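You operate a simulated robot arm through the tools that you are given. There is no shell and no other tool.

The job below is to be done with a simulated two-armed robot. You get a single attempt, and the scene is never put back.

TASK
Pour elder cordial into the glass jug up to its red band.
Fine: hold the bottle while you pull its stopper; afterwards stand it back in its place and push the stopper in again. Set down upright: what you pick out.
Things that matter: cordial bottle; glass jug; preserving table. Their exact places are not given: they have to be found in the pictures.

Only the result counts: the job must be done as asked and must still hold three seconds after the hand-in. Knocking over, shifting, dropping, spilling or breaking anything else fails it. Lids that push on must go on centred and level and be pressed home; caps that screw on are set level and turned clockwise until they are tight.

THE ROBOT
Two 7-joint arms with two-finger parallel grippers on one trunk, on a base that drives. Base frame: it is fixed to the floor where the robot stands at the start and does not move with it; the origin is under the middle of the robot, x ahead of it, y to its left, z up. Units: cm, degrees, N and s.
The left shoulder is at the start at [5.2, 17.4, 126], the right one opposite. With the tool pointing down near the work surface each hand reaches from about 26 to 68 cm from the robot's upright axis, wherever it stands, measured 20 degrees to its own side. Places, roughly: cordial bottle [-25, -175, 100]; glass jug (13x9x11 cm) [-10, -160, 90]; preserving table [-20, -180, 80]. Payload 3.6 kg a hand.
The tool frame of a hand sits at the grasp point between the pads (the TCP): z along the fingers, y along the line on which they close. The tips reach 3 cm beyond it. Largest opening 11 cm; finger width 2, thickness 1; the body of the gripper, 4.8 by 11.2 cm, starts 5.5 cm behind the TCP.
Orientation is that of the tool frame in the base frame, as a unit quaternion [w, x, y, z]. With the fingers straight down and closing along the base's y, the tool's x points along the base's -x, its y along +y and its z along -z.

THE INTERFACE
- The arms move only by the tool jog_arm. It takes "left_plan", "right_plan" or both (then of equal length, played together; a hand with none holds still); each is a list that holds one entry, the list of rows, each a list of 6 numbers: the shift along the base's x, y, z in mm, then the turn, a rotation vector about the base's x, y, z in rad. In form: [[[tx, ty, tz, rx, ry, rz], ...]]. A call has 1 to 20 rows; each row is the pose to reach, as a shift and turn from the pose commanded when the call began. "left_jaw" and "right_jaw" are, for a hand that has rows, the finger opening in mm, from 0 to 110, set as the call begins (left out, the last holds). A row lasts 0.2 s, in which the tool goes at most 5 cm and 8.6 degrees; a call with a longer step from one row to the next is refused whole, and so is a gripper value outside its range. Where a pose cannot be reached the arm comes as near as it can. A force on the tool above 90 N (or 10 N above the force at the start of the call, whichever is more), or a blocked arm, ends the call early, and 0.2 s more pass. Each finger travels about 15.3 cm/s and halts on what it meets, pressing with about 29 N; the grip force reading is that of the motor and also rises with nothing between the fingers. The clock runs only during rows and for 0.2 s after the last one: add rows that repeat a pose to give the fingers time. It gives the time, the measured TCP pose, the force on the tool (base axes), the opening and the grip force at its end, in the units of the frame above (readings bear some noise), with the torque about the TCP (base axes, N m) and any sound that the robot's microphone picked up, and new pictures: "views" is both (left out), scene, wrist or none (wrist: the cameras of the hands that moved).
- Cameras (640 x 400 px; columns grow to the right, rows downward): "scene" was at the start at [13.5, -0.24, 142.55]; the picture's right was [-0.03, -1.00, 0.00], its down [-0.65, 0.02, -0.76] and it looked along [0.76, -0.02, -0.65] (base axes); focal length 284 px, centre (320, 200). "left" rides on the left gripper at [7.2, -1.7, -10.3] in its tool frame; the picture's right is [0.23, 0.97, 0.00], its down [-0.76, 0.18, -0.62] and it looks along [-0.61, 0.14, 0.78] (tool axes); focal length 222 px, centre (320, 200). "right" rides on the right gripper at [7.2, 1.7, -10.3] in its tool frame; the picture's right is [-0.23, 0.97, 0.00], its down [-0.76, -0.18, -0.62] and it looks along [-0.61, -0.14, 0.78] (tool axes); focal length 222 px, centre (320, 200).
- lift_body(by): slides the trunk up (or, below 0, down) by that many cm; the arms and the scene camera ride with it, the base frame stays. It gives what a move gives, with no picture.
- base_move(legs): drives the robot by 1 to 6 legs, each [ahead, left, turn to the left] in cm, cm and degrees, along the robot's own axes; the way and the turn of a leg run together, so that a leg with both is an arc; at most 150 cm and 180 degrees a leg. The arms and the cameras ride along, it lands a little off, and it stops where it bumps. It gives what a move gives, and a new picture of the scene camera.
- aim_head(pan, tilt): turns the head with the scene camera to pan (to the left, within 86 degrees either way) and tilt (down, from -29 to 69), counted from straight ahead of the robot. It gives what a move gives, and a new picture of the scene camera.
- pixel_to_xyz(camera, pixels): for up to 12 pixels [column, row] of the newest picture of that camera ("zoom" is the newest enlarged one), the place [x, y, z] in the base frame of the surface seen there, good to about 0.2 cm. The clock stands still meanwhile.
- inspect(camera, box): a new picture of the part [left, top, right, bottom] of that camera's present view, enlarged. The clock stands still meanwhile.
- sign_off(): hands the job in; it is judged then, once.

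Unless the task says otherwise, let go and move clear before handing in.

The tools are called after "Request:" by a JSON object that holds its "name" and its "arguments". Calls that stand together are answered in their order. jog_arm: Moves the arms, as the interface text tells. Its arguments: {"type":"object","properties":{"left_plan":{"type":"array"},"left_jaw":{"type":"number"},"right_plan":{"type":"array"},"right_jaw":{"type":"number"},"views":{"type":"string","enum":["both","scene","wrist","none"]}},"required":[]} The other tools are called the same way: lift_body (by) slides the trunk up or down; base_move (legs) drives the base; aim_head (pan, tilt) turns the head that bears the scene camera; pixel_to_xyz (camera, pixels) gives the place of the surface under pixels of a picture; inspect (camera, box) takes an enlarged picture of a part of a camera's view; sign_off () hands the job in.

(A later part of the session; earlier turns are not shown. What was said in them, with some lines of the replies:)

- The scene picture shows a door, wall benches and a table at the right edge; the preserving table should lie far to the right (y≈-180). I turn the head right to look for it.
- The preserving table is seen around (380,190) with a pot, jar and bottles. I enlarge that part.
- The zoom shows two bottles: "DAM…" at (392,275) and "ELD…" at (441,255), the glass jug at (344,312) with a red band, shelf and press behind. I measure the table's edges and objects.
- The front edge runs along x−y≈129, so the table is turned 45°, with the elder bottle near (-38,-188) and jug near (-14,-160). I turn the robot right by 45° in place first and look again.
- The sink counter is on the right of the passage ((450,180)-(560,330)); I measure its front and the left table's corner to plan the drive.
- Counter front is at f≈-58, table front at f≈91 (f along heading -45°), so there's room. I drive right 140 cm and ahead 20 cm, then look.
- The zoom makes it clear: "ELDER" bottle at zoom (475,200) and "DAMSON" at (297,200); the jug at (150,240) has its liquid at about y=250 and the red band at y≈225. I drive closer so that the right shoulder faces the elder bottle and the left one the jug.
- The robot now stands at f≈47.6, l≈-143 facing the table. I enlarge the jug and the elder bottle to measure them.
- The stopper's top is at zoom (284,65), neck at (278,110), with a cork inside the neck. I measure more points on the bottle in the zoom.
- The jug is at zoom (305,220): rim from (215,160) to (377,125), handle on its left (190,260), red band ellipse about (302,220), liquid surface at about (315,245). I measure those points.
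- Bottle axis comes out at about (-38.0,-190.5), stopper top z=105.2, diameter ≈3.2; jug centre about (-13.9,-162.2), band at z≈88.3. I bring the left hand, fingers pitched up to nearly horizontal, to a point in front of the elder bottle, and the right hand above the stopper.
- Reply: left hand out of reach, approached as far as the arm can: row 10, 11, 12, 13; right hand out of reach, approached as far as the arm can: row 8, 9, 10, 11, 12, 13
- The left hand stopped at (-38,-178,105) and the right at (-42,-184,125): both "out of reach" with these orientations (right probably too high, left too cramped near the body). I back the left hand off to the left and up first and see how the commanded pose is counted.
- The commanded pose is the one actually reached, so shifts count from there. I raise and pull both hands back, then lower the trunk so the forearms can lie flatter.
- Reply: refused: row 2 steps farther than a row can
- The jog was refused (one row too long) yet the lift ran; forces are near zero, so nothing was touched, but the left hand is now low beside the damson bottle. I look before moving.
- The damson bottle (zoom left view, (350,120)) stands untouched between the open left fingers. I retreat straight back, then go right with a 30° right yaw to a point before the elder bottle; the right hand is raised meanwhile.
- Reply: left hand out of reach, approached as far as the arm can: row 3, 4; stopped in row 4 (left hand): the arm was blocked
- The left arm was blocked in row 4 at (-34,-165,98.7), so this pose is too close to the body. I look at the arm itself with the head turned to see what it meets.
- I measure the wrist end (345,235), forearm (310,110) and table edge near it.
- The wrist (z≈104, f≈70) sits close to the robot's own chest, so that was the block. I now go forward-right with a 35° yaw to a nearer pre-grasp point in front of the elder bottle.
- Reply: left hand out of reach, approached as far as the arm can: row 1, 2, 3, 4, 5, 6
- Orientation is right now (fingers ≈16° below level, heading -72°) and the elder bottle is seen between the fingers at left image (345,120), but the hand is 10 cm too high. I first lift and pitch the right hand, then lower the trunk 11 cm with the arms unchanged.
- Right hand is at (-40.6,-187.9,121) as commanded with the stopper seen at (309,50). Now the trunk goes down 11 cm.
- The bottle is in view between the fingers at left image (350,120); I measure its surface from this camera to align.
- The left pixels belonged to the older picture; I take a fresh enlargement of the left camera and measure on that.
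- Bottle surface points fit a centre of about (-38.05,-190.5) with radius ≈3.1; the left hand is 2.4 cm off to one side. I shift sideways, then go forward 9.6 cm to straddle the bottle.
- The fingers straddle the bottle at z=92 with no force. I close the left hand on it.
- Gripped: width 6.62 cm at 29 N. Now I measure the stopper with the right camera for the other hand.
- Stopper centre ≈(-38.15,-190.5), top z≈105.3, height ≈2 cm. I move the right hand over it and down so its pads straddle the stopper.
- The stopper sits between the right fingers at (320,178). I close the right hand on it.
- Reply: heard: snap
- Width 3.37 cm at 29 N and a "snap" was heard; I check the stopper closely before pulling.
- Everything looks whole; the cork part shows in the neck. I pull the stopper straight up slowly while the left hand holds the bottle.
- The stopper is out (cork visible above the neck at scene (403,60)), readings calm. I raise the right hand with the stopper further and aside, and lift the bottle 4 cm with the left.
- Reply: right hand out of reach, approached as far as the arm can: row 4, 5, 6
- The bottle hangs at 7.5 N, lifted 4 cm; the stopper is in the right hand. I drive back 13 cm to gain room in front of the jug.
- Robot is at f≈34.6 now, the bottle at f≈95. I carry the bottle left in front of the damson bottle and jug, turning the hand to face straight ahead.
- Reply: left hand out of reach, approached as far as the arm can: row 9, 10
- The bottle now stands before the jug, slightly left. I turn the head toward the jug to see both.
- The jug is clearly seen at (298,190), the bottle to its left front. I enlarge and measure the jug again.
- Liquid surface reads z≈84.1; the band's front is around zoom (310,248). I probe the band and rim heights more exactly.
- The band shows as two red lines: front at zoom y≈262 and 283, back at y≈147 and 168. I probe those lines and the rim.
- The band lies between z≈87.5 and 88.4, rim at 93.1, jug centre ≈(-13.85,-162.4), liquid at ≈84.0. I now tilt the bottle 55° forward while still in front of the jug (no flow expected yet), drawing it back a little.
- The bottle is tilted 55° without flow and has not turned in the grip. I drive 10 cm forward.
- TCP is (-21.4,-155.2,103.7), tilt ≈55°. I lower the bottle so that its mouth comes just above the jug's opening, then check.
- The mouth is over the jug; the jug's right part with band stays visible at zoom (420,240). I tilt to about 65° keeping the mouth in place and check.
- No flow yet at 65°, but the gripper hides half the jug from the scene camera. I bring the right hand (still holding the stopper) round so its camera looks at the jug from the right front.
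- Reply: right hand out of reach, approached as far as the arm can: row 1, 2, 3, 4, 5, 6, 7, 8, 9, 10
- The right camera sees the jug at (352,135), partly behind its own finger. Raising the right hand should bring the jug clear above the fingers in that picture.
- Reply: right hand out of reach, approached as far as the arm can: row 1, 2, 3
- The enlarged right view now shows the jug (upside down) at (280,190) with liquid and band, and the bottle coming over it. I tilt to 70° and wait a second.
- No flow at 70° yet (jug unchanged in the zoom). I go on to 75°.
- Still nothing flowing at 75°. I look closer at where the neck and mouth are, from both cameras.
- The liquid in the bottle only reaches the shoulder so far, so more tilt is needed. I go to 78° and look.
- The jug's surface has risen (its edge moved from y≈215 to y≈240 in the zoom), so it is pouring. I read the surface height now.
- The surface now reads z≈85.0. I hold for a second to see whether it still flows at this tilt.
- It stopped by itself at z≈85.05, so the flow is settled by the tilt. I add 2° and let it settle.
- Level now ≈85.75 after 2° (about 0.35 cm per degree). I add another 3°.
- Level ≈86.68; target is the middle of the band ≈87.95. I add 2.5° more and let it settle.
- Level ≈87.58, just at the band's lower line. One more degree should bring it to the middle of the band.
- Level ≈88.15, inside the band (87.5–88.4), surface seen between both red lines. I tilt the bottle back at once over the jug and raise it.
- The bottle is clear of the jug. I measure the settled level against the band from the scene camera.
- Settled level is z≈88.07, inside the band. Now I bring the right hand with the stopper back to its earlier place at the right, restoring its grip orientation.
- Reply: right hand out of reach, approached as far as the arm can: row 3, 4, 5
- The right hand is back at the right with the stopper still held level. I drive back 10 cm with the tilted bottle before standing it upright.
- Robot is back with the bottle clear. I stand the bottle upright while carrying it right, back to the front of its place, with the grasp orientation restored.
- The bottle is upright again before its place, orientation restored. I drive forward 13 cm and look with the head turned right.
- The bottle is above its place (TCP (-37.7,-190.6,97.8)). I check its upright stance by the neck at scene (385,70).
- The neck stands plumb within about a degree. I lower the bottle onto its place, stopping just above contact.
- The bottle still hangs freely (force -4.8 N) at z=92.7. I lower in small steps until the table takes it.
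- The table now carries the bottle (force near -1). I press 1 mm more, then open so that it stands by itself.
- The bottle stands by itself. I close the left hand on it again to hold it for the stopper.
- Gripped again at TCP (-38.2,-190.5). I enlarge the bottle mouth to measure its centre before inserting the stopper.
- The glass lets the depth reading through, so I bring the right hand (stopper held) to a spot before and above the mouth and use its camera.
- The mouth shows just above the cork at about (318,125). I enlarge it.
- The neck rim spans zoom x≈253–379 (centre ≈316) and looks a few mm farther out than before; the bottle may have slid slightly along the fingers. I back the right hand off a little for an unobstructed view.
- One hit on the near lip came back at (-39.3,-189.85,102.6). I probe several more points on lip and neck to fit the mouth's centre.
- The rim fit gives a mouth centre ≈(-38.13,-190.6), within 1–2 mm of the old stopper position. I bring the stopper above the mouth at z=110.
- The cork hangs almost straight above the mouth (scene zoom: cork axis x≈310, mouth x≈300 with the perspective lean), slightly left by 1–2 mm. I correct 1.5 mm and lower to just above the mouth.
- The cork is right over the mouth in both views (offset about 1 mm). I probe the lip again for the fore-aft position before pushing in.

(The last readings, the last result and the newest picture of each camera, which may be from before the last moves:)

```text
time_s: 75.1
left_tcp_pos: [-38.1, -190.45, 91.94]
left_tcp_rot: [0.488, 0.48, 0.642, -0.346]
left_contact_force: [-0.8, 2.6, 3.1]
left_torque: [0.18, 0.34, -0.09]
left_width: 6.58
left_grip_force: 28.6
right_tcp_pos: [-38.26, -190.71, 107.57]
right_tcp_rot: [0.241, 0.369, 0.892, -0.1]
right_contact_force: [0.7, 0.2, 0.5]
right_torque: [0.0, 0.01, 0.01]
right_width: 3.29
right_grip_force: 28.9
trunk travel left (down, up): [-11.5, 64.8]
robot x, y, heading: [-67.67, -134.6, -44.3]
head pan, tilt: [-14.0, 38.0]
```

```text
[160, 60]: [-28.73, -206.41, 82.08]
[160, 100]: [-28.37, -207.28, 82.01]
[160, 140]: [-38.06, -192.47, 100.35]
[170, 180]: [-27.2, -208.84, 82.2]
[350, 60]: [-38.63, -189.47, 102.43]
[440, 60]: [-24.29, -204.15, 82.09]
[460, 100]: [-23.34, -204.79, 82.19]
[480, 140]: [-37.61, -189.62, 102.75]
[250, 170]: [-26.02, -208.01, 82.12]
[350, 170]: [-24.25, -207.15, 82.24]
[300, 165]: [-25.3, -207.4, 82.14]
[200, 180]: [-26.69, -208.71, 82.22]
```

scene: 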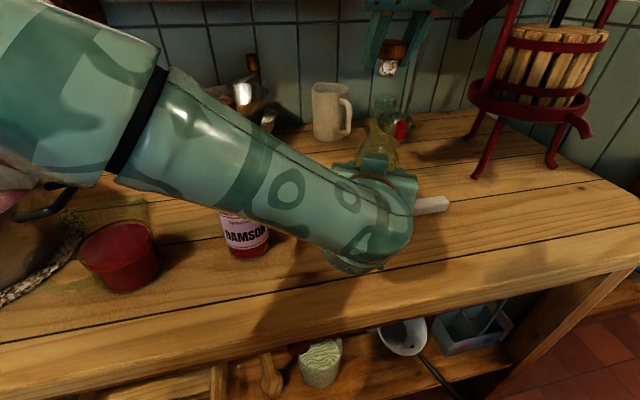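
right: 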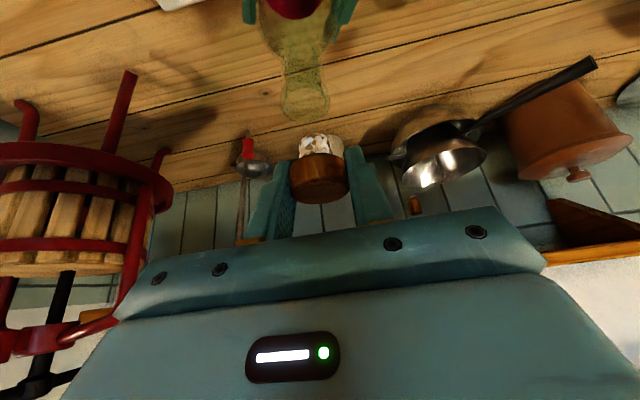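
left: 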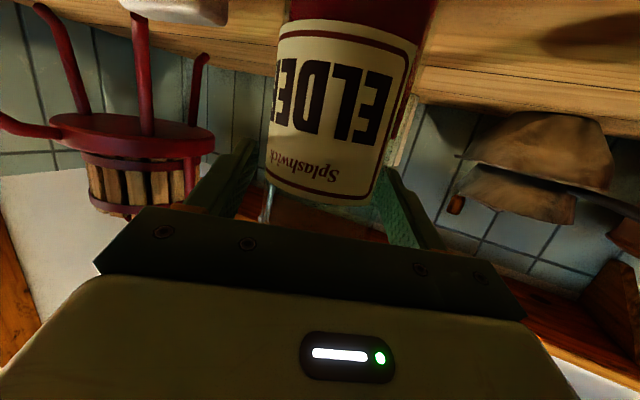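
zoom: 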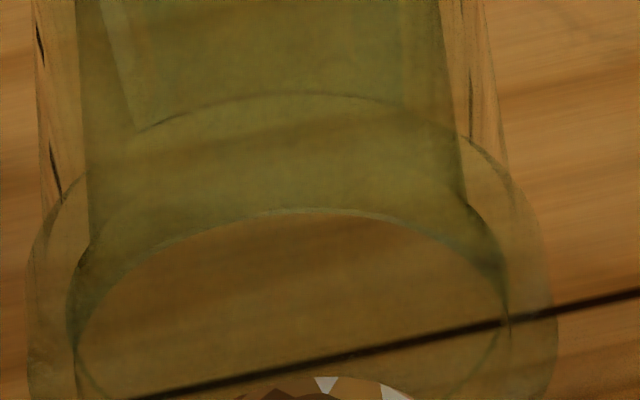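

Lip hits put the mouth at about (-38.15,-190.8), within 2 mm of the cork axis; I correct 1–2 mm forward and push the stopper down slowly.

Request:
{"name": "jog_arm", "arguments": {"right_plan": [[[1.2, -1.2, 0, 0, 0, 0], [1.2, -1.2, -4, 0, 0, 0], [1.2, -1.2, -8, 0, 0, 0], [1.2, -1.2, -12, 0, 0, 0], [1.2, -1.2, -15, 0, 0, 0]]], "views": "none"}}

Request:
{"name": "inspect", "arguments": {"camera": "scene", "box": [350, 60, 430, 130]}}

Request:
{"name": "inspect", "arguments": {"camera": "right", "box": [280, 90, 360, 200]}}

```text
time_s: 76.3
left_tcp_pos: [-38.13, -190.35, 92.08]
left_tcp_rot: [0.488, 0.48, 0.641, -0.347]
left_contact_force: [-1.4, 1.9, 2.9]
left_torque: [0.18, 0.35, -0.05]
left_width: 6.59
left_grip_force: 28.9
right_tcp_pos: [-38.14, -191.12, 106.11]
right_tcp_rot: [0.242, 0.368, 0.892, -0.099]
right_contact_force: [0.1, 0.0, -0.4]
right_torque: [0.04, 0.0, 0.0]
right_width: 3.3
right_grip_force: 28.9
trunk travel left (down, up): [-11.5, 64.8]
robot x, y, heading: [-67.77, -134.32, -44.3]
head pan, tilt: [-14.0, 38.0]
```

```text
5.71 times, centred on (390, 95) of scene
```

zoom: 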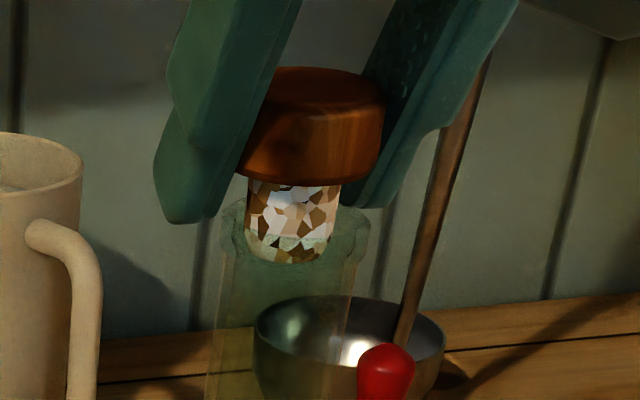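

```text
3.64 times, centred on (320, 145) of right
```

zoom: 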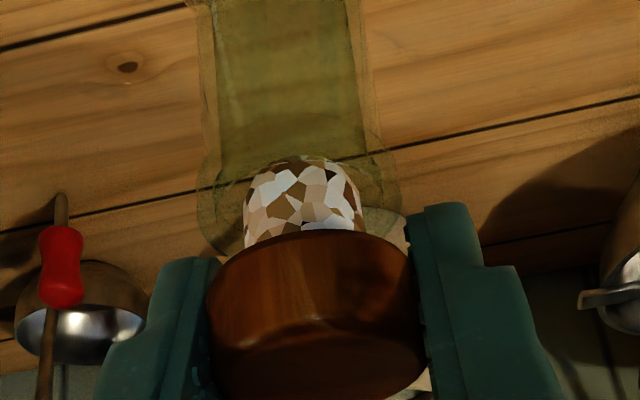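

The cork tip is already inside the mouth with no force and about 1 mm off centre. I go on pressing down in small steps.

Request:
{"name": "jog_arm", "arguments": {"right_plan": [[[0, 0, -3, 0, 0, 0], [0, 0, -6, 0, 0, 0], [0, 0, -9, 0, 0, 0], [0, 0, -11, 0, 0, 0]]], "views": "none"}}

Request:
{"name": "inspect", "arguments": {"camera": "scene", "box": [350, 60, 430, 130]}}

```text
time_s: 77.3
left_tcp_pos: [-38.08, -190.28, 91.96]
left_tcp_rot: [0.488, 0.479, 0.643, -0.345]
left_contact_force: [2.8, -2.3, -0.1]
left_torque: [-0.34, 0.77, 0.14]
left_width: 6.57
left_grip_force: 28.6
right_tcp_pos: [-38.13, -190.97, 105.16]
right_tcp_rot: [0.244, 0.368, 0.892, -0.1]
right_contact_force: [-3.0, 0.1, 12.0]
right_torque: [-0.01, -0.01, -0.05]
right_width: 3.33
right_grip_force: 28.7
trunk travel left (down, up): [-11.5, 64.8]
robot x, y, heading: [-67.84, -134.43, -44.5]
head pan, tilt: [-14.0, 38.0]
```

```text
5.71 times, centred on (390, 95) of scene
```

zoom: 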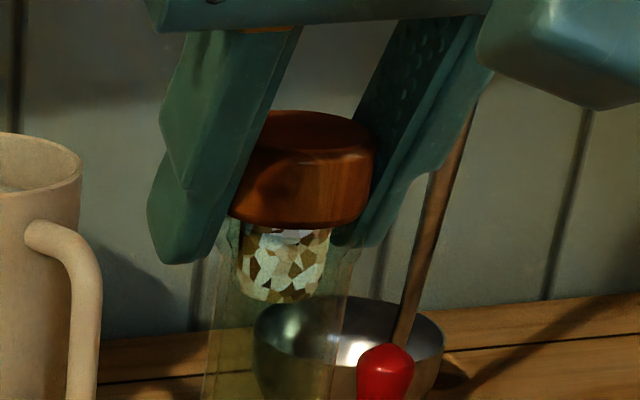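

Contact now: 12 N upward, stopper nearly home at z≈105.16. I press further in 1 mm steps.

Request:
{"name": "jog_arm", "arguments": {"right_plan": [[[0, 0, -1, 0, 0, 0], [0, 0, -2, 0, 0, 0], [0, 0, -3, 0, 0, 0], [0, 0, -3, 0, 0, 0]]], "views": "none"}}

```text
time_s: 78.3
left_tcp_pos: [-38.13, -190.38, 92.07]
left_tcp_rot: [0.488, 0.481, 0.641, -0.347]
left_contact_force: [2.6, 0.9, -2.1]
left_torque: [-0.65, 0.17, 0.25]
left_width: 6.58
left_grip_force: 28.5
right_tcp_pos: [-38.06, -191.01, 104.91]
right_tcp_rot: [0.243, 0.368, 0.892, -0.1]
right_contact_force: [0.2, -2.5, 23.2]
right_torque: [0.07, -0.15, -0.23]
right_width: 3.33
right_grip_force: 28.7
trunk travel left (down, up): [-11.5, 64.8]
robot x, y, heading: [-67.84, -134.34, -44.4]
head pan, tilt: [-14.0, 38.0]
```

Force 23 N at z=104.91, the height at which it was first gripped. I compare the seat visually and measure the stopper's top.

Request:
{"name": "inspect", "arguments": {"camera": "scene", "box": [350, 60, 430, 130]}}

Request:
{"name": "pixel_to_xyz", "arguments": {"camera": "zoom", "pixels": [[300, 125], [270, 130], [340, 130], [300, 150], [300, 200], [260, 120], [330, 118], [300, 112], [280, 215], [320, 215]]}}

Request:
{"name": "inspect", "arguments": {"camera": "right", "box": [270, 90, 370, 220]}}

Request:
{"name": "pixel_to_xyz", "arguments": {"camera": "zoom", "pixels": [[320, 280], [250, 270], [390, 270], [320, 220], [320, 250], [320, 310], [270, 300], [370, 300]]}}

```text
5.71 times, centred on (390, 95) of scene
```

zoom: 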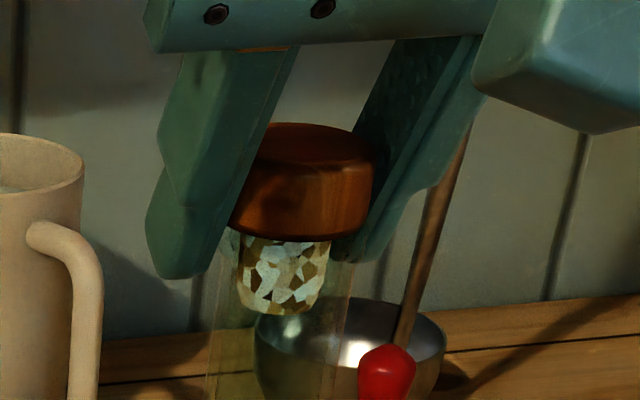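

```text
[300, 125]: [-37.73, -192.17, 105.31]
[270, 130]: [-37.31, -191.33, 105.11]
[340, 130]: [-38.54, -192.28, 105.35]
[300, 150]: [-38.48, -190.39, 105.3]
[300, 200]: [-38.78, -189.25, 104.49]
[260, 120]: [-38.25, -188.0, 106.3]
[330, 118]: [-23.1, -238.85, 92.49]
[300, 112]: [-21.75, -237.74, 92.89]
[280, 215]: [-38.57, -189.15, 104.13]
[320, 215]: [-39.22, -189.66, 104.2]
```

```text
3.08 times, centred on (320, 155) of right
```

zoom: 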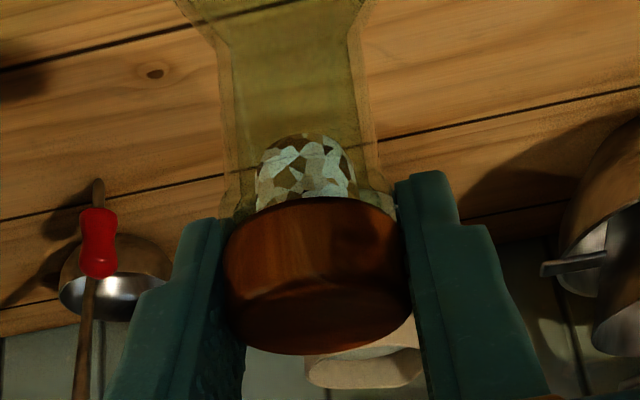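

```text
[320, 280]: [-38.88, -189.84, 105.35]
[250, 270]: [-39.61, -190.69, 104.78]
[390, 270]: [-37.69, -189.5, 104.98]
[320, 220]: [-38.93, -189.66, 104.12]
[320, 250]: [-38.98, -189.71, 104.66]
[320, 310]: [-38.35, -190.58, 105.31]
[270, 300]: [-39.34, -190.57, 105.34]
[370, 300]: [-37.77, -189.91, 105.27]
```

The stopper's top reads z≈105.3 all over – level and at its original height. I press harder to make sure it is home.

Request:
{"name": "jog_arm", "arguments": {"right_plan": [[[0, 0, -1.5, 0, 0, 0], [0, 0, -3, 0, 0, 0], [0, 0, -4.5, 0, 0, 0], [0, 0, -4.5, 0, 0, 0]]], "views": "none"}}

Request:
{"name": "inspect", "arguments": {"camera": "right", "box": [270, 90, 370, 220]}}

Request:
{"name": "pixel_to_xyz", "arguments": {"camera": "zoom", "pixels": [[320, 280], [320, 310], [270, 300], [370, 300], [320, 330], [320, 295]]}}

```text
time_s: 79.3
left_tcp_pos: [-38.36, -190.28, 92.1]
left_tcp_rot: [0.488, 0.48, 0.641, -0.347]
left_contact_force: [0.2, 11.0, -4.3]
left_torque: [-0.52, 0.14, 0.02]
left_width: 6.57
left_grip_force: 29.2
right_tcp_pos: [-38.08, -190.67, 104.56]
right_tcp_rot: [0.245, 0.368, 0.891, -0.101]
right_contact_force: [3.6, -8.0, 35.3]
right_torque: [0.06, -0.31, -0.14]
right_width: 3.34
right_grip_force: 28.8
trunk travel left (down, up): [-11.5, 64.8]
robot x, y, heading: [-67.82, -134.48, -44.3]
head pan, tilt: [-14.0, 38.0]
```

```text
3.08 times, centred on (320, 155) of right
```

zoom: 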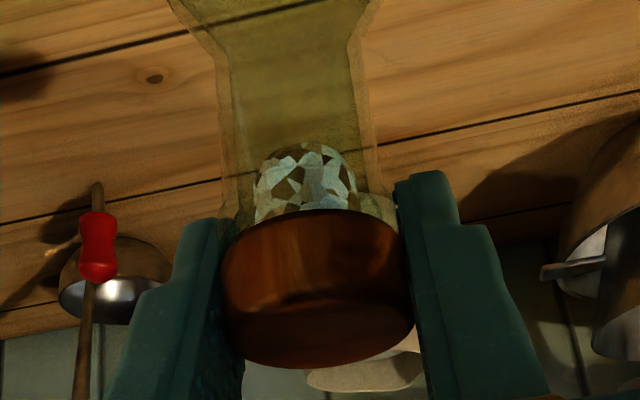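

```text
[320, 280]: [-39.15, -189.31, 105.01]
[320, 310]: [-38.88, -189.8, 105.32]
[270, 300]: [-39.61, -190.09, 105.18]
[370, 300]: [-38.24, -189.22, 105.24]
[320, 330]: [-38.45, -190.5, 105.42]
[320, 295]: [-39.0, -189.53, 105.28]
```

The stopper's top stays at 105.3 while the hand slipped down to 104.56 under 35 N, so it is firmly seated. I open the right hand and look.

Request:
{"name": "jog_arm", "arguments": {"right_plan": [[[0, 0, 0, 0, 0, 0], [0, 0, 0, 0, 0, 0], [0, 0, 0, 0, 0, 0]]], "right_jaw": 65, "views": "none"}}

Request:
{"name": "inspect", "arguments": {"camera": "right", "box": [270, 90, 370, 220]}}

Request:
{"name": "pixel_to_xyz", "arguments": {"camera": "zoom", "pixels": [[320, 280], [320, 310], [270, 300], [370, 300], [320, 330], [320, 345], [290, 330], [350, 330]]}}

```text
time_s: 80.1
left_tcp_pos: [-38.07, -190.46, 91.97]
left_tcp_rot: [0.488, 0.48, 0.641, -0.348]
left_contact_force: [0.1, -4.7, 8.3]
left_torque: [-0.43, 0.31, 0.12]
left_width: 6.55
left_grip_force: 28.9
right_tcp_pos: [-38.05, -191.03, 104.16]
right_tcp_rot: [0.241, 0.369, 0.892, -0.099]
right_contact_force: [-0.2, -0.2, -0.7]
right_torque: [0.01, 0.01, -0.03]
right_width: 6.5
right_grip_force: 0.0
trunk travel left (down, up): [-11.5, 64.8]
robot x, y, heading: [-67.89, -134.2, -44.3]
head pan, tilt: [-14.0, 38.0]
```

```text
3.08 times, centred on (320, 155) of right
```

zoom: 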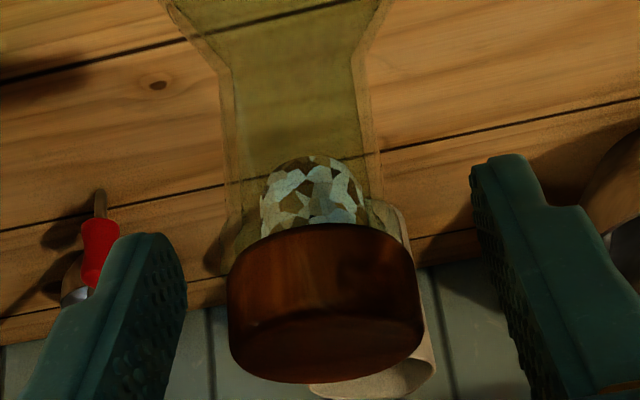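

```text
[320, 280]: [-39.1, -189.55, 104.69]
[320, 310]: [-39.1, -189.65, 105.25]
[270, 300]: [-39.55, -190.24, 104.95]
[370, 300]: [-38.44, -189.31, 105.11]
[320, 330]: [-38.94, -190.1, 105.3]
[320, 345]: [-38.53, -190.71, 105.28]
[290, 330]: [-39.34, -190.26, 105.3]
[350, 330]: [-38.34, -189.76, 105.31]
```

Still level at 105.3 with the hand open. I raise the right hand to the pose of the first look at the stopper to compare.

Request:
{"name": "jog_arm", "arguments": {"right_plan": [[[0, 0, 20, 0, 0, 0], [0, 0, 40, 0, 0, 0], [0, 0, 58, 0, 0, 0], [-26, 29, 58, 0, 0, 0], [-26, 29, 58, 0, 0, 0]]], "views": "none"}}

Request:
{"name": "inspect", "arguments": {"camera": "right", "box": [220, 60, 420, 200]}}

Request:
{"name": "pixel_to_xyz", "arguments": {"camera": "zoom", "pixels": [[320, 250], [280, 240], [365, 240], [325, 285], [325, 215], [295, 280], [350, 280], [320, 265]]}}

Request:
{"name": "inspect", "arguments": {"camera": "scene", "box": [350, 60, 430, 130]}}

```text
time_s: 81.3
left_tcp_pos: [-38.19, -190.39, 92.04]
left_tcp_rot: [0.488, 0.48, 0.641, -0.347]
left_contact_force: [2.2, -2.6, 15.5]
left_torque: [-0.11, 0.28, 0.03]
left_width: 6.55
left_grip_force: 29.0
right_tcp_pos: [-40.66, -187.9, 110.19]
right_tcp_rot: [0.241, 0.368, 0.893, -0.099]
right_contact_force: [-0.1, 0.1, -0.3]
right_torque: [-0.01, 0.02, -0.01]
right_width: 6.5
right_grip_force: 0.1
trunk travel left (down, up): [-11.5, 64.8]
robot x, y, heading: [-67.69, -134.43, -44.4]
head pan, tilt: [-14.0, 38.0]
```

```text
2.86 times, centred on (320, 130) of right
```

zoom: 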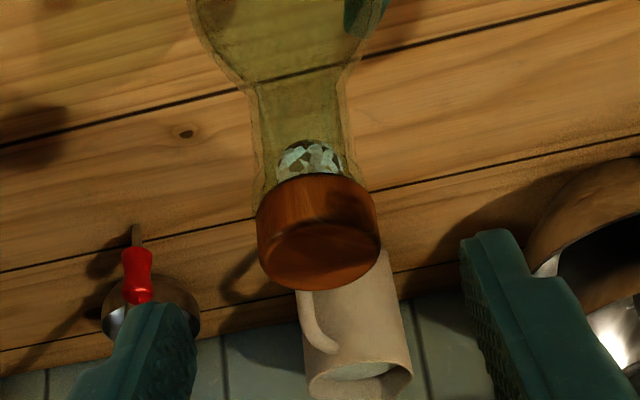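

```text
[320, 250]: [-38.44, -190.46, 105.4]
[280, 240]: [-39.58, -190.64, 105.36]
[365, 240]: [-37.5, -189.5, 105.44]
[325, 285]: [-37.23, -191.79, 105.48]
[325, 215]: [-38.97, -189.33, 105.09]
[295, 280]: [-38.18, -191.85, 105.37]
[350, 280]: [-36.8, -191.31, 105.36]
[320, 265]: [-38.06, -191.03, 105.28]
```

```text
5.71 times, centred on (390, 95) of scene
```

zoom: 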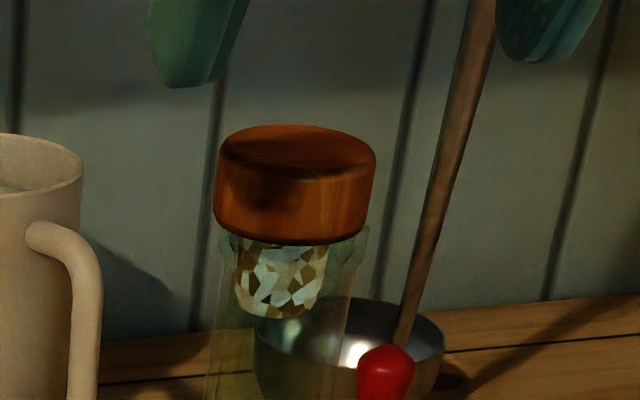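

Stopper height and cork depth match the first view (top ≈105.35 both times), centred and level. To be sure it is pressed home I close the right fingers and bring the tips above its centre to press from the top.

Request:
{"name": "jog_arm", "arguments": {"right_plan": [[[0, 0, 13, 0, 0, 0], [10, -11, 16, 0, 0, 0], [21, -22.5, 16, 0, 0, 0], [21, -22.5, 6, 0, 0, 0], [21, -22.5, 0, 0, 0, 0], [21, -22.5, 0, 0, 0, 0]]], "right_jaw": 0, "views": "both"}}

Request:
{"name": "inspect", "arguments": {"camera": "scene", "box": [340, 50, 440, 130]}}

```text
time_s: 82.7
left_tcp_pos: [-38.17, -190.46, 91.98]
left_tcp_rot: [0.487, 0.48, 0.641, -0.347]
left_contact_force: [2.0, -2.6, 16.5]
left_torque: [-0.03, 0.34, 0.04]
left_width: 6.57
left_grip_force: 28.9
right_tcp_pos: [-38.54, -190.24, 110.11]
right_tcp_rot: [0.242, 0.368, 0.892, -0.1]
right_contact_force: [0.5, 0.9, -0.2]
right_torque: [0.0, 0.01, 0.0]
right_width: 0.0
right_grip_force: 28.9
trunk travel left (down, up): [-11.5, 64.8]
robot x, y, heading: [-67.73, -134.53, -44.5]
head pan, tilt: [-14.0, 38.0]
```

scene: 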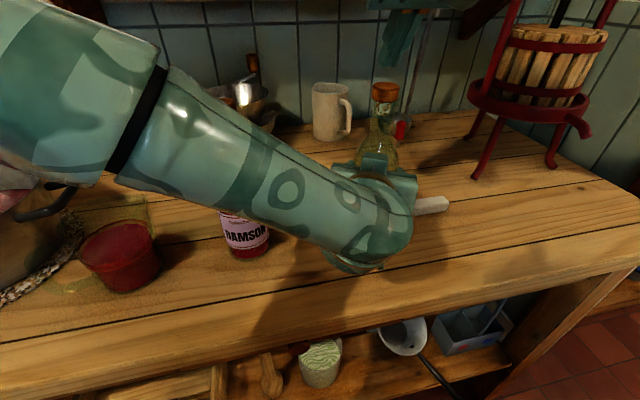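
right: 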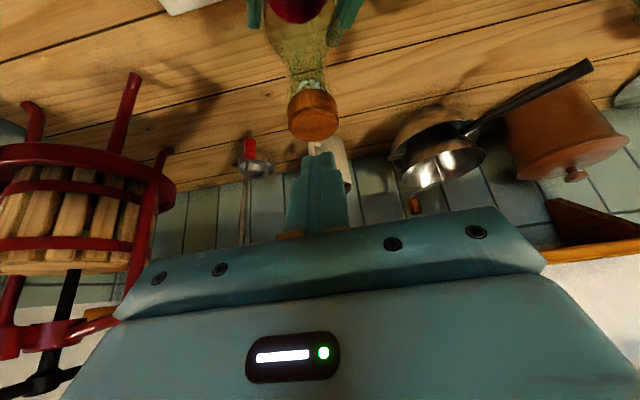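

```text
5.00 times, centred on (390, 90) of scene
```

zoom: 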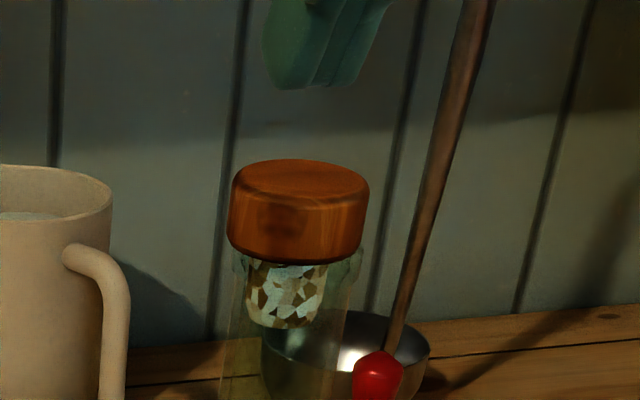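

The closed fingertips hang right above the stopper. I lower them and press in small steps, watching the force.

Request:
{"name": "jog_arm", "arguments": {"right_plan": [[[0, 0, -8, 0, 0, 0], [0, 0, -14, 0, 0, 0], [0, 0, -17, 0, 0, 0], [0, 0, -19, 0, 0, 0], [0, 0, -19, 0, 0, 0]]], "views": "none"}}

```text
time_s: 83.9
left_tcp_pos: [-38.11, -190.38, 92.0]
left_tcp_rot: [0.488, 0.479, 0.641, -0.348]
left_contact_force: [5.1, -6.3, 10.0]
left_torque: [-0.25, 0.6, 0.07]
left_width: 6.57
left_grip_force: 28.9
right_tcp_pos: [-38.64, -190.17, 108.15]
right_tcp_rot: [0.244, 0.367, 0.892, -0.101]
right_contact_force: [-2.0, 1.1, 11.5]
right_torque: [-0.03, 0.01, -0.05]
right_width: 0.02
right_grip_force: 28.7
trunk travel left (down, up): [-11.5, 64.8]
robot x, y, heading: [-67.83, -134.79, -44.6]
head pan, tilt: [-14.0, 38.0]
heard: snap
```

A "snap" was heard as the tips pressed at about 11 N – the stopper went home. I press a little more to be sure and then measure the top.

Request:
{"name": "jog_arm", "arguments": {"right_plan": [[[0, 0, -2, 0, 0, 0], [0, 0, -4, 0, 0, 0], [0, 0, -5, 0, 0, 0], [0, 0, -5, 0, 0, 0]]], "views": "none"}}

Request:
{"name": "inspect", "arguments": {"camera": "scene", "box": [340, 50, 440, 130]}}

Request:
{"name": "pixel_to_xyz", "arguments": {"camera": "zoom", "pixels": [[260, 175], [340, 175], [300, 180], [270, 190], [330, 190], [250, 185], [355, 185]]}}

```text
time_s: 84.9
left_tcp_pos: [-38.09, -190.21, 91.98]
left_tcp_rot: [0.487, 0.481, 0.641, -0.347]
left_contact_force: [12.9, -8.7, -9.2]
left_torque: [-0.73, 0.5, 0.13]
left_width: 6.56
left_grip_force: 29.1
right_tcp_pos: [-38.6, -190.1, 108.23]
right_tcp_rot: [0.247, 0.367, 0.891, -0.101]
right_contact_force: [-5.1, -2.7, 52.7]
right_torque: [-0.32, -0.12, 0.02]
right_width: 0.0
right_grip_force: 29.1
trunk travel left (down, up): [-11.5, 64.8]
robot x, y, heading: [-67.37, -134.65, -44.5]
head pan, tilt: [-14.0, 38.0]
```

```text
5.00 times, centred on (390, 90) of scene
```

zoom: 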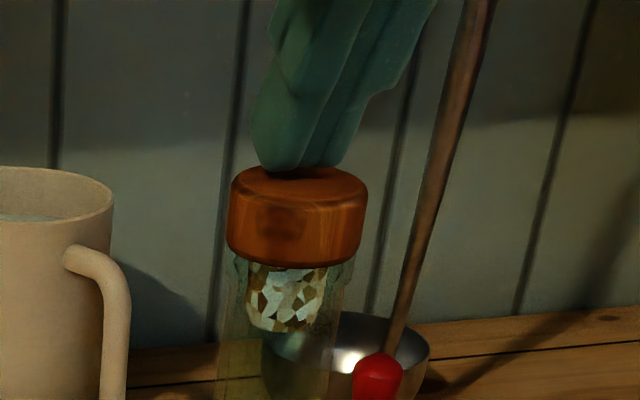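

```text
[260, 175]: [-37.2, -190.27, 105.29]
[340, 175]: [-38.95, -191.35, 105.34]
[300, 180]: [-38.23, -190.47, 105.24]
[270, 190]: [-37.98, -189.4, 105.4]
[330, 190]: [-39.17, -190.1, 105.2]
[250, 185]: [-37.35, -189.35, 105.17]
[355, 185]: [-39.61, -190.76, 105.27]
```

Pressed with over 50 N, top level at ≈105.27. I lift the right hand off and away.

Request:
{"name": "jog_arm", "arguments": {"right_plan": [[[0, 0, 6, 0, 0, 0], [0, 0, 30, 0, 0, 0], [0, 0, 60, 0, 0, 0], [-30, 20, 70, 0, 0, 0], [-60, 40, 70, 0, 0, 0], [-60, 40, 70, 0, 0, 0]]], "views": "both"}}

Request:
{"name": "inspect", "arguments": {"camera": "scene", "box": [340, 60, 440, 140]}}

Request:
{"name": "pixel_to_xyz", "arguments": {"camera": "zoom", "pixels": [[260, 130], [340, 130], [300, 115], [300, 130], [300, 145], [300, 190]]}}

```text
time_s: 86.3
left_tcp_pos: [-38.28, -190.34, 91.95]
left_tcp_rot: [0.487, 0.481, 0.642, -0.346]
left_contact_force: [-4.5, 0.1, 6.6]
left_torque: [-0.07, 0.75, -0.04]
left_width: 6.57
left_grip_force: 28.8
right_tcp_pos: [-44.54, -186.15, 114.7]
right_tcp_rot: [0.241, 0.369, 0.892, -0.099]
right_contact_force: [-0.6, -0.2, 0.0]
right_torque: [0.01, 0.0, 0.0]
right_width: 0.0
right_grip_force: 29.4
trunk travel left (down, up): [-11.5, 64.8]
robot x, y, heading: [-67.63, -134.44, -44.4]
head pan, tilt: [-14.0, 38.0]
```

scene: 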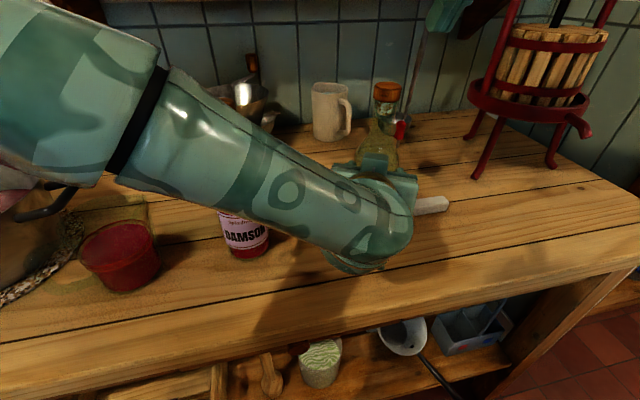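
right: 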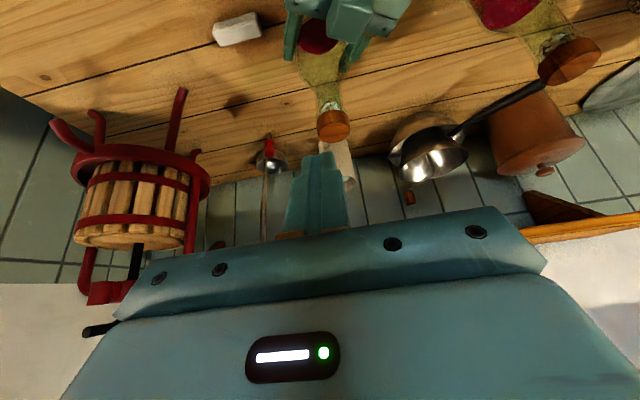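

```text
5.00 times, centred on (390, 100) of scene
```

zoom: 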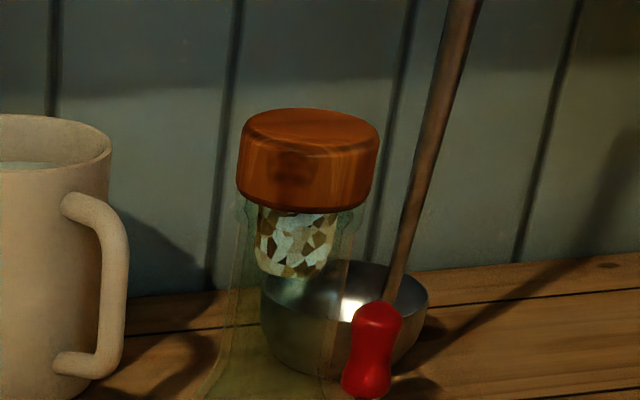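

```text
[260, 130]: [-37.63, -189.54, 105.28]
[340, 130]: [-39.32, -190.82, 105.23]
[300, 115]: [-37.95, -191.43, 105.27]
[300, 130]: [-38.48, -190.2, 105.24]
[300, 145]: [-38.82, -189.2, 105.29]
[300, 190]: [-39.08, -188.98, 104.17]
```

Stopper seated level (top ≈105.26) and centred. Now I open the left hand to let go of the bottle.

Request:
{"name": "jog_arm", "arguments": {"left_plan": [[[0, 0, 0, 0, 0, 0], [0, 0, 0, 0, 0, 0], [0, 0, 0, 0, 0, 0]]], "left_jaw": 90, "views": "both"}}

```text
time_s: 87.1
left_tcp_pos: [-38.23, -190.52, 91.95]
left_tcp_rot: [0.487, 0.481, 0.641, -0.347]
left_contact_force: [0.1, 0.1, 0.6]
left_torque: [-0.03, -0.01, 0.03]
left_width: 9.01
left_grip_force: 0.0
right_tcp_pos: [-44.57, -186.21, 114.62]
right_tcp_rot: [0.241, 0.367, 0.893, -0.099]
right_contact_force: [-0.7, -0.1, 0.1]
right_torque: [0.03, 0.0, -0.01]
right_width: 0.0
right_grip_force: 28.7
trunk travel left (down, up): [-11.5, 64.8]
robot x, y, heading: [-67.88, -134.5, -44.3]
head pan, tilt: [-14.0, 38.0]
```

scene: 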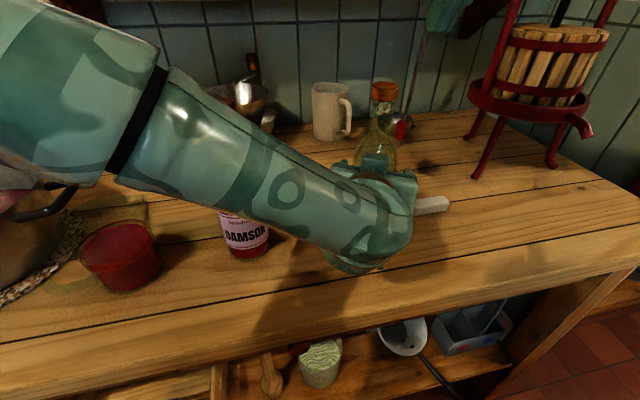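
left: 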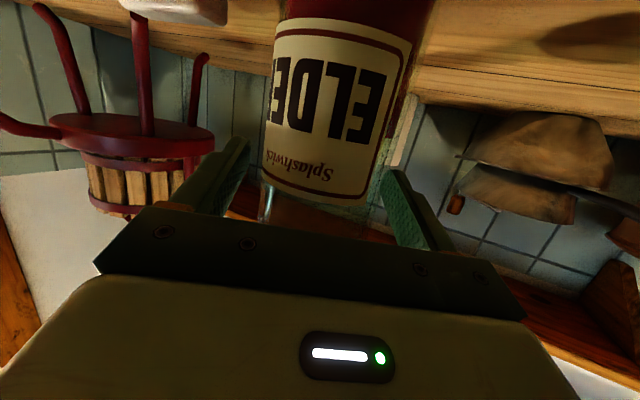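

The bottle stands free between the open fingers. I withdraw the left hand straight back along its fingers.

Request:
{"name": "jog_arm", "arguments": {"left_plan": [[[-7, 22, 0, 0, 0, 0], [-14, 45, 0, 0, 0, 0], [-21, 68, 0, 0, 0, 0], [-29, 90, 0, 0, 0, 0], [-29, 90, 0, 0, 0, 0]]], "views": "both"}}

```text
time_s: 88.3
left_tcp_pos: [-40.61, -181.39, 91.87]
left_tcp_rot: [0.484, 0.475, 0.648, -0.347]
left_contact_force: [-0.1, 0.5, -0.3]
left_torque: [0.0, 0.0, 0.02]
left_width: 8.97
left_grip_force: 0.0
right_tcp_pos: [-44.49, -186.21, 114.57]
right_tcp_rot: [0.241, 0.368, 0.892, -0.1]
right_contact_force: [-0.3, -0.1, 0.2]
right_torque: [-0.02, -0.05, 0.0]
right_width: 0.01
right_grip_force: 29.4
trunk travel left (down, up): [-11.5, 64.8]
robot x, y, heading: [-67.6, -134.26, -44.3]
head pan, tilt: [-14.0, 38.0]
```

scene: 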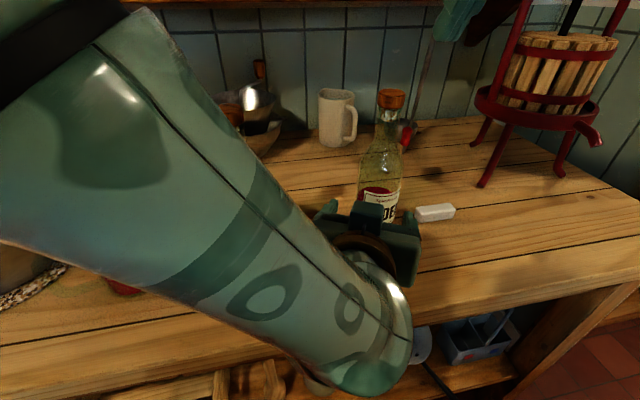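
left: 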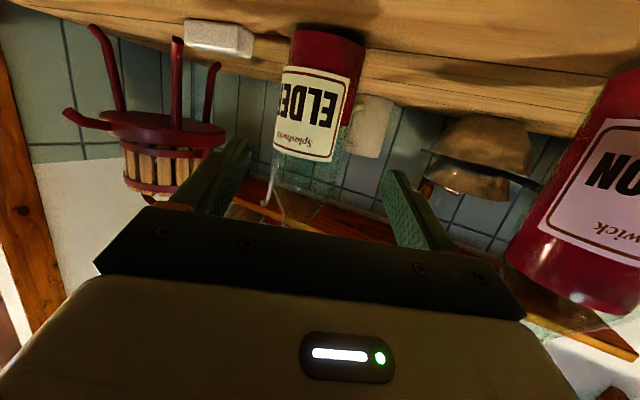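

The hand is clear of the bottle, which stands stoppered at (388,150). I drive back 28 cm so both hands are clear and look at the whole table.

Request:
{"name": "base_move", "arguments": {"legs": [[-28, 0, 0]]}}

Request:
{"name": "aim_head", "arguments": {"pan": 0, "tilt": 28}}

```text
time_s: 90.3
left_tcp_pos: [-60.63, -162.01, 91.75]
left_tcp_rot: [0.485, 0.476, 0.646, -0.348]
left_contact_force: [0.4, 0.9, 0.2]
left_torque: [0.02, -0.03, 0.01]
left_width: 8.99
left_grip_force: 0.0
right_tcp_pos: [-64.7, -166.82, 114.67]
right_tcp_rot: [0.241, 0.371, 0.891, -0.1]
right_contact_force: [0.3, -0.7, -0.3]
right_torque: [0.01, -0.04, -0.02]
right_width: 0.01
right_grip_force: 29.0
trunk travel left (down, up): [-11.5, 64.8]
robot x, y, heading: [-87.75, -115.4, -44.8]
head pan, tilt: [-14.0, 38.0]
```

scene: 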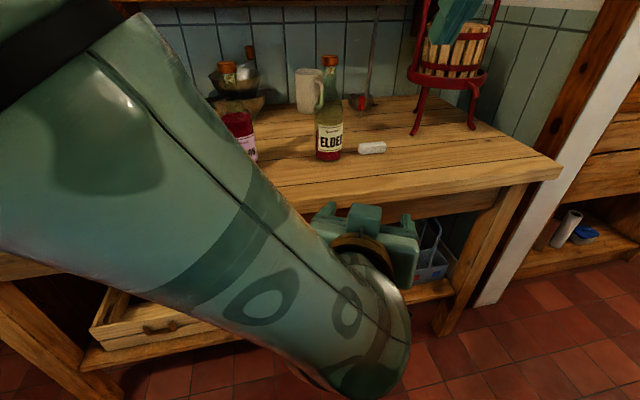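

```text
time_s: 91.0
left_tcp_pos: [-60.57, -161.95, 91.69]
left_tcp_rot: [0.484, 0.478, 0.645, -0.348]
left_contact_force: [-0.1, 0.6, 1.0]
left_torque: [-0.02, 0.0, 0.0]
left_width: 9.0
left_grip_force: 0.1
right_tcp_pos: [-64.56, -166.72, 114.71]
right_tcp_rot: [0.242, 0.371, 0.891, -0.101]
right_contact_force: [0.2, 0.6, 0.0]
right_torque: [0.01, -0.02, 0.02]
right_width: 0.02
right_grip_force: 29.3
trunk travel left (down, up): [-11.5, 64.8]
robot x, y, heading: [-87.58, -115.09, -44.8]
head pan, tilt: [0.0, 28.0]
```

scene: 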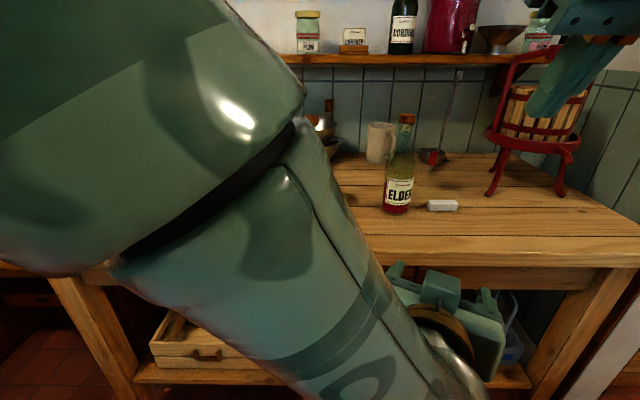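

The elder bottle stands upright at (399,165). I move the left arm aside to see the jug once more.

Request:
{"name": "inspect", "arguments": {"camera": "scene", "box": [340, 100, 480, 225]}}

Request:
{"name": "pixel_to_xyz", "arguments": {"camera": "scene", "pixels": [[406, 118], [399, 190], [397, 212], [388, 195], [409, 195], [443, 205]]}}

Request:
{"name": "jog_arm", "arguments": {"left_plan": [[[20, 20, 20, 0, 0, 0], [40, 40, 40, 0, 0, 0], [60, 60, 60, 0, 0, 0], [80, 80, 80, 0, 0, 0.1], [100, 100, 100, 0, 0, 0.2], [120, 120, 120, 0, 0, 0.3], [140, 140, 140, 0, 0, 0.4], [160, 160, 160, 0, 0, 0.5]]], "views": "scene"}}

```text
3.20 times, centred on (410, 162) of scene
```

zoom: 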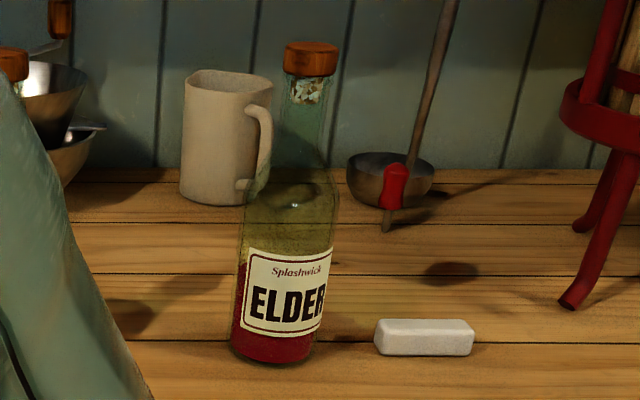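

```text
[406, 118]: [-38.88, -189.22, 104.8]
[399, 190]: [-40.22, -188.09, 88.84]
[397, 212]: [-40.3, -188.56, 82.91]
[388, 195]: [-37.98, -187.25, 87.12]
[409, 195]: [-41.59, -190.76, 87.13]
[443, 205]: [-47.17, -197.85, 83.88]
```

```text
time_s: 92.8
left_tcp_pos: [-44.54, -145.74, 107.84]
left_tcp_rot: [0.554, 0.303, 0.744, -0.217]
left_contact_force: [-0.5, -0.6, 0.3]
left_torque: [-0.02, 0.0, -0.01]
left_width: 9.0
left_grip_force: 0.1
left hand out of reach, approached as far as the arm can: row 1, 2, 3
right_tcp_pos: [-64.52, -166.81, 114.78]
right_tcp_rot: [0.24, 0.371, 0.891, -0.101]
right_contact_force: [0.3, -0.2, 0.1]
right_torque: [-0.04, 0.0, 0.01]
right_width: 0.0
right_grip_force: 29.1
trunk travel left (down, up): [-11.5, 64.8]
robot x, y, heading: [-87.56, -115.28, -44.7]
head pan, tilt: [0.0, 28.0]
```

scene: 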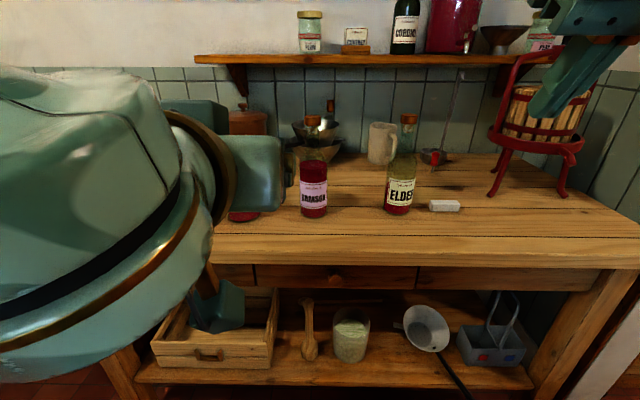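

Bottle stands upright and sealed; the hand still hides the jug. I move the left hand further to the left.

Request:
{"name": "jog_arm", "arguments": {"left_plan": [[[25, 25, 0, 0, 0, 0.05], [50, 50, 0, 0, 0, 0.1], [75, 75, 0, 0, 0, 0.15], [100, 100, 0, 0, 0, 0.2], [125, 125, 0, 0, 0, 0.25], [150, 150, 0, 0, 0, 0.3]]], "views": "scene"}}

```text
time_s: 94.2
left_tcp_pos: [-29.51, -131.02, 107.73]
left_tcp_rot: [0.581, 0.188, 0.781, -0.132]
left_contact_force: [0.2, 1.0, -0.5]
left_torque: [0.01, 0.05, -0.03]
left_width: 8.99
left_grip_force: 0.1
right_tcp_pos: [-64.48, -166.79, 114.65]
right_tcp_rot: [0.241, 0.37, 0.892, -0.1]
right_contact_force: [-0.1, 0.7, -0.4]
right_torque: [0.02, -0.01, 0.01]
right_width: 0.03
right_grip_force: 29.1
trunk travel left (down, up): [-11.5, 64.8]
robot x, y, heading: [-87.76, -114.91, -44.8]
head pan, tilt: [0.0, 28.0]
```

scene: 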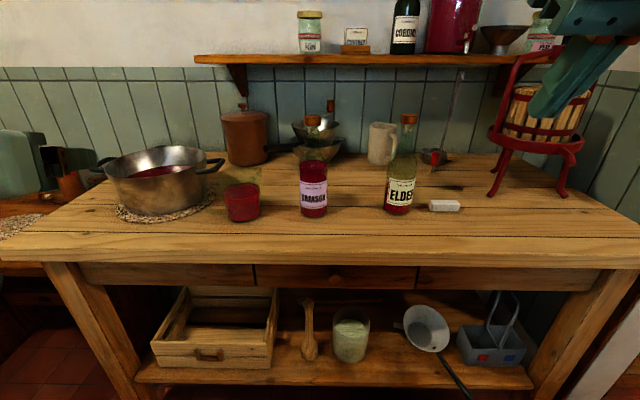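

The whole table is visible and orderly: jug at (242,203), damson at (313,180), elder at (401,165). I enlarge for a last check of level and surroundings.

Request:
{"name": "inspect", "arguments": {"camera": "scene", "box": [200, 160, 290, 240]}}

Request:
{"name": "pixel_to_xyz", "arguments": {"camera": "zoom", "pixels": [[300, 150], [280, 145], [320, 148], [300, 140], [300, 158], [300, 175], [300, 190], [260, 145]]}}

Request:
{"name": "inspect", "arguments": {"camera": "scene", "box": [280, 90, 480, 230]}}

```text
5.00 times, centred on (245, 200) of scene
```

zoom: 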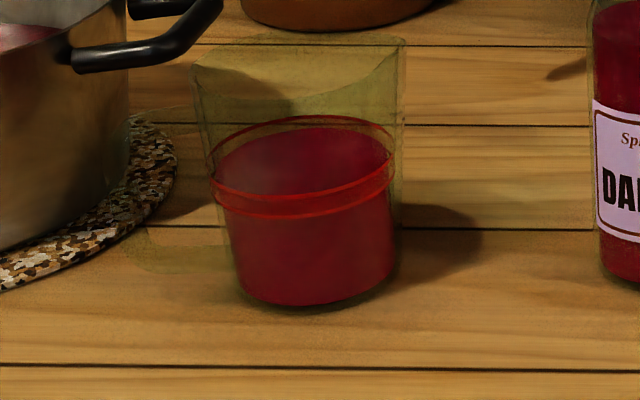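

```text
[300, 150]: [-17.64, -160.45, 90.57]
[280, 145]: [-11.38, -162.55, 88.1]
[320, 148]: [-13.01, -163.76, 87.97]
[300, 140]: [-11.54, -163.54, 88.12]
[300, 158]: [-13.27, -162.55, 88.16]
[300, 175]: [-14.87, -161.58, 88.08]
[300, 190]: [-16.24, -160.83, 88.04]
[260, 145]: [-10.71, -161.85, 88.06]
```

```text
2.86 times, centred on (380, 160) of scene
```

zoom: 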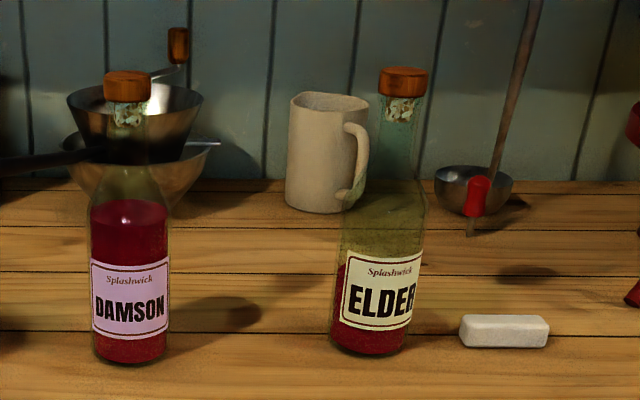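

Level reads ≈88.06, between the red lines; nothing spilled. One last check of the elder bottle's place by its stopper.

Request:
{"name": "pixel_to_xyz", "arguments": {"camera": "zoom", "pixels": [[403, 72], [388, 73], [418, 74], [403, 85], [372, 300], [345, 300], [410, 300], [372, 345], [128, 74], [128, 300]]}}

```text
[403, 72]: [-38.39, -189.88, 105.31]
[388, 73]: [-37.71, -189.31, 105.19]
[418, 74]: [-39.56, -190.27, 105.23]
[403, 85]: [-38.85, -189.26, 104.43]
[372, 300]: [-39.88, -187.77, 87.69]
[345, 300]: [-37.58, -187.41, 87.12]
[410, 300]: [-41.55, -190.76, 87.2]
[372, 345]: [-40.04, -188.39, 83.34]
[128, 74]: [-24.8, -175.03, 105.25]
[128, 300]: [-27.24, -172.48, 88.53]
```

The bottle's axis is at about (-38.1,-190.6), the same as at the start; it stands upright and stoppered. The jug is filled to its band and both hands are clear, so I hand the job in.

Request:
{"name": "sign_off", "arguments": {}}

```text
The job is handed in.
```

The jug is filled with elder cordial to its red band, and the job has been handed in. I have no verdict back yet.

- **Jug:** the liquid settled at a height of about 88.06 cm. The band runs from about 87.5 to 88.4 cm, so the surface sits between its two red lines. The last pictures show no spill.
- **Bottle:** the ELDER bottle stands upright within a few millimetres of where it started. The left hand held it while the right hand pulled the stopper.
- **Stopper:** it stayed in the right hand throughout the pour, so it was never set down. Pushing it back by grip did not seat it fully. I then pressed it from above with closed fingertips until it snapped home. Its top is level and at the original height.
- **Everything else:** the DAMSON bottle, pot and other things on the table look undisturbed. At one point the left hand came down close around the DAMSON bottle because a move was refused, but nothing was touched. Both hands are open or empty and clear of the table.
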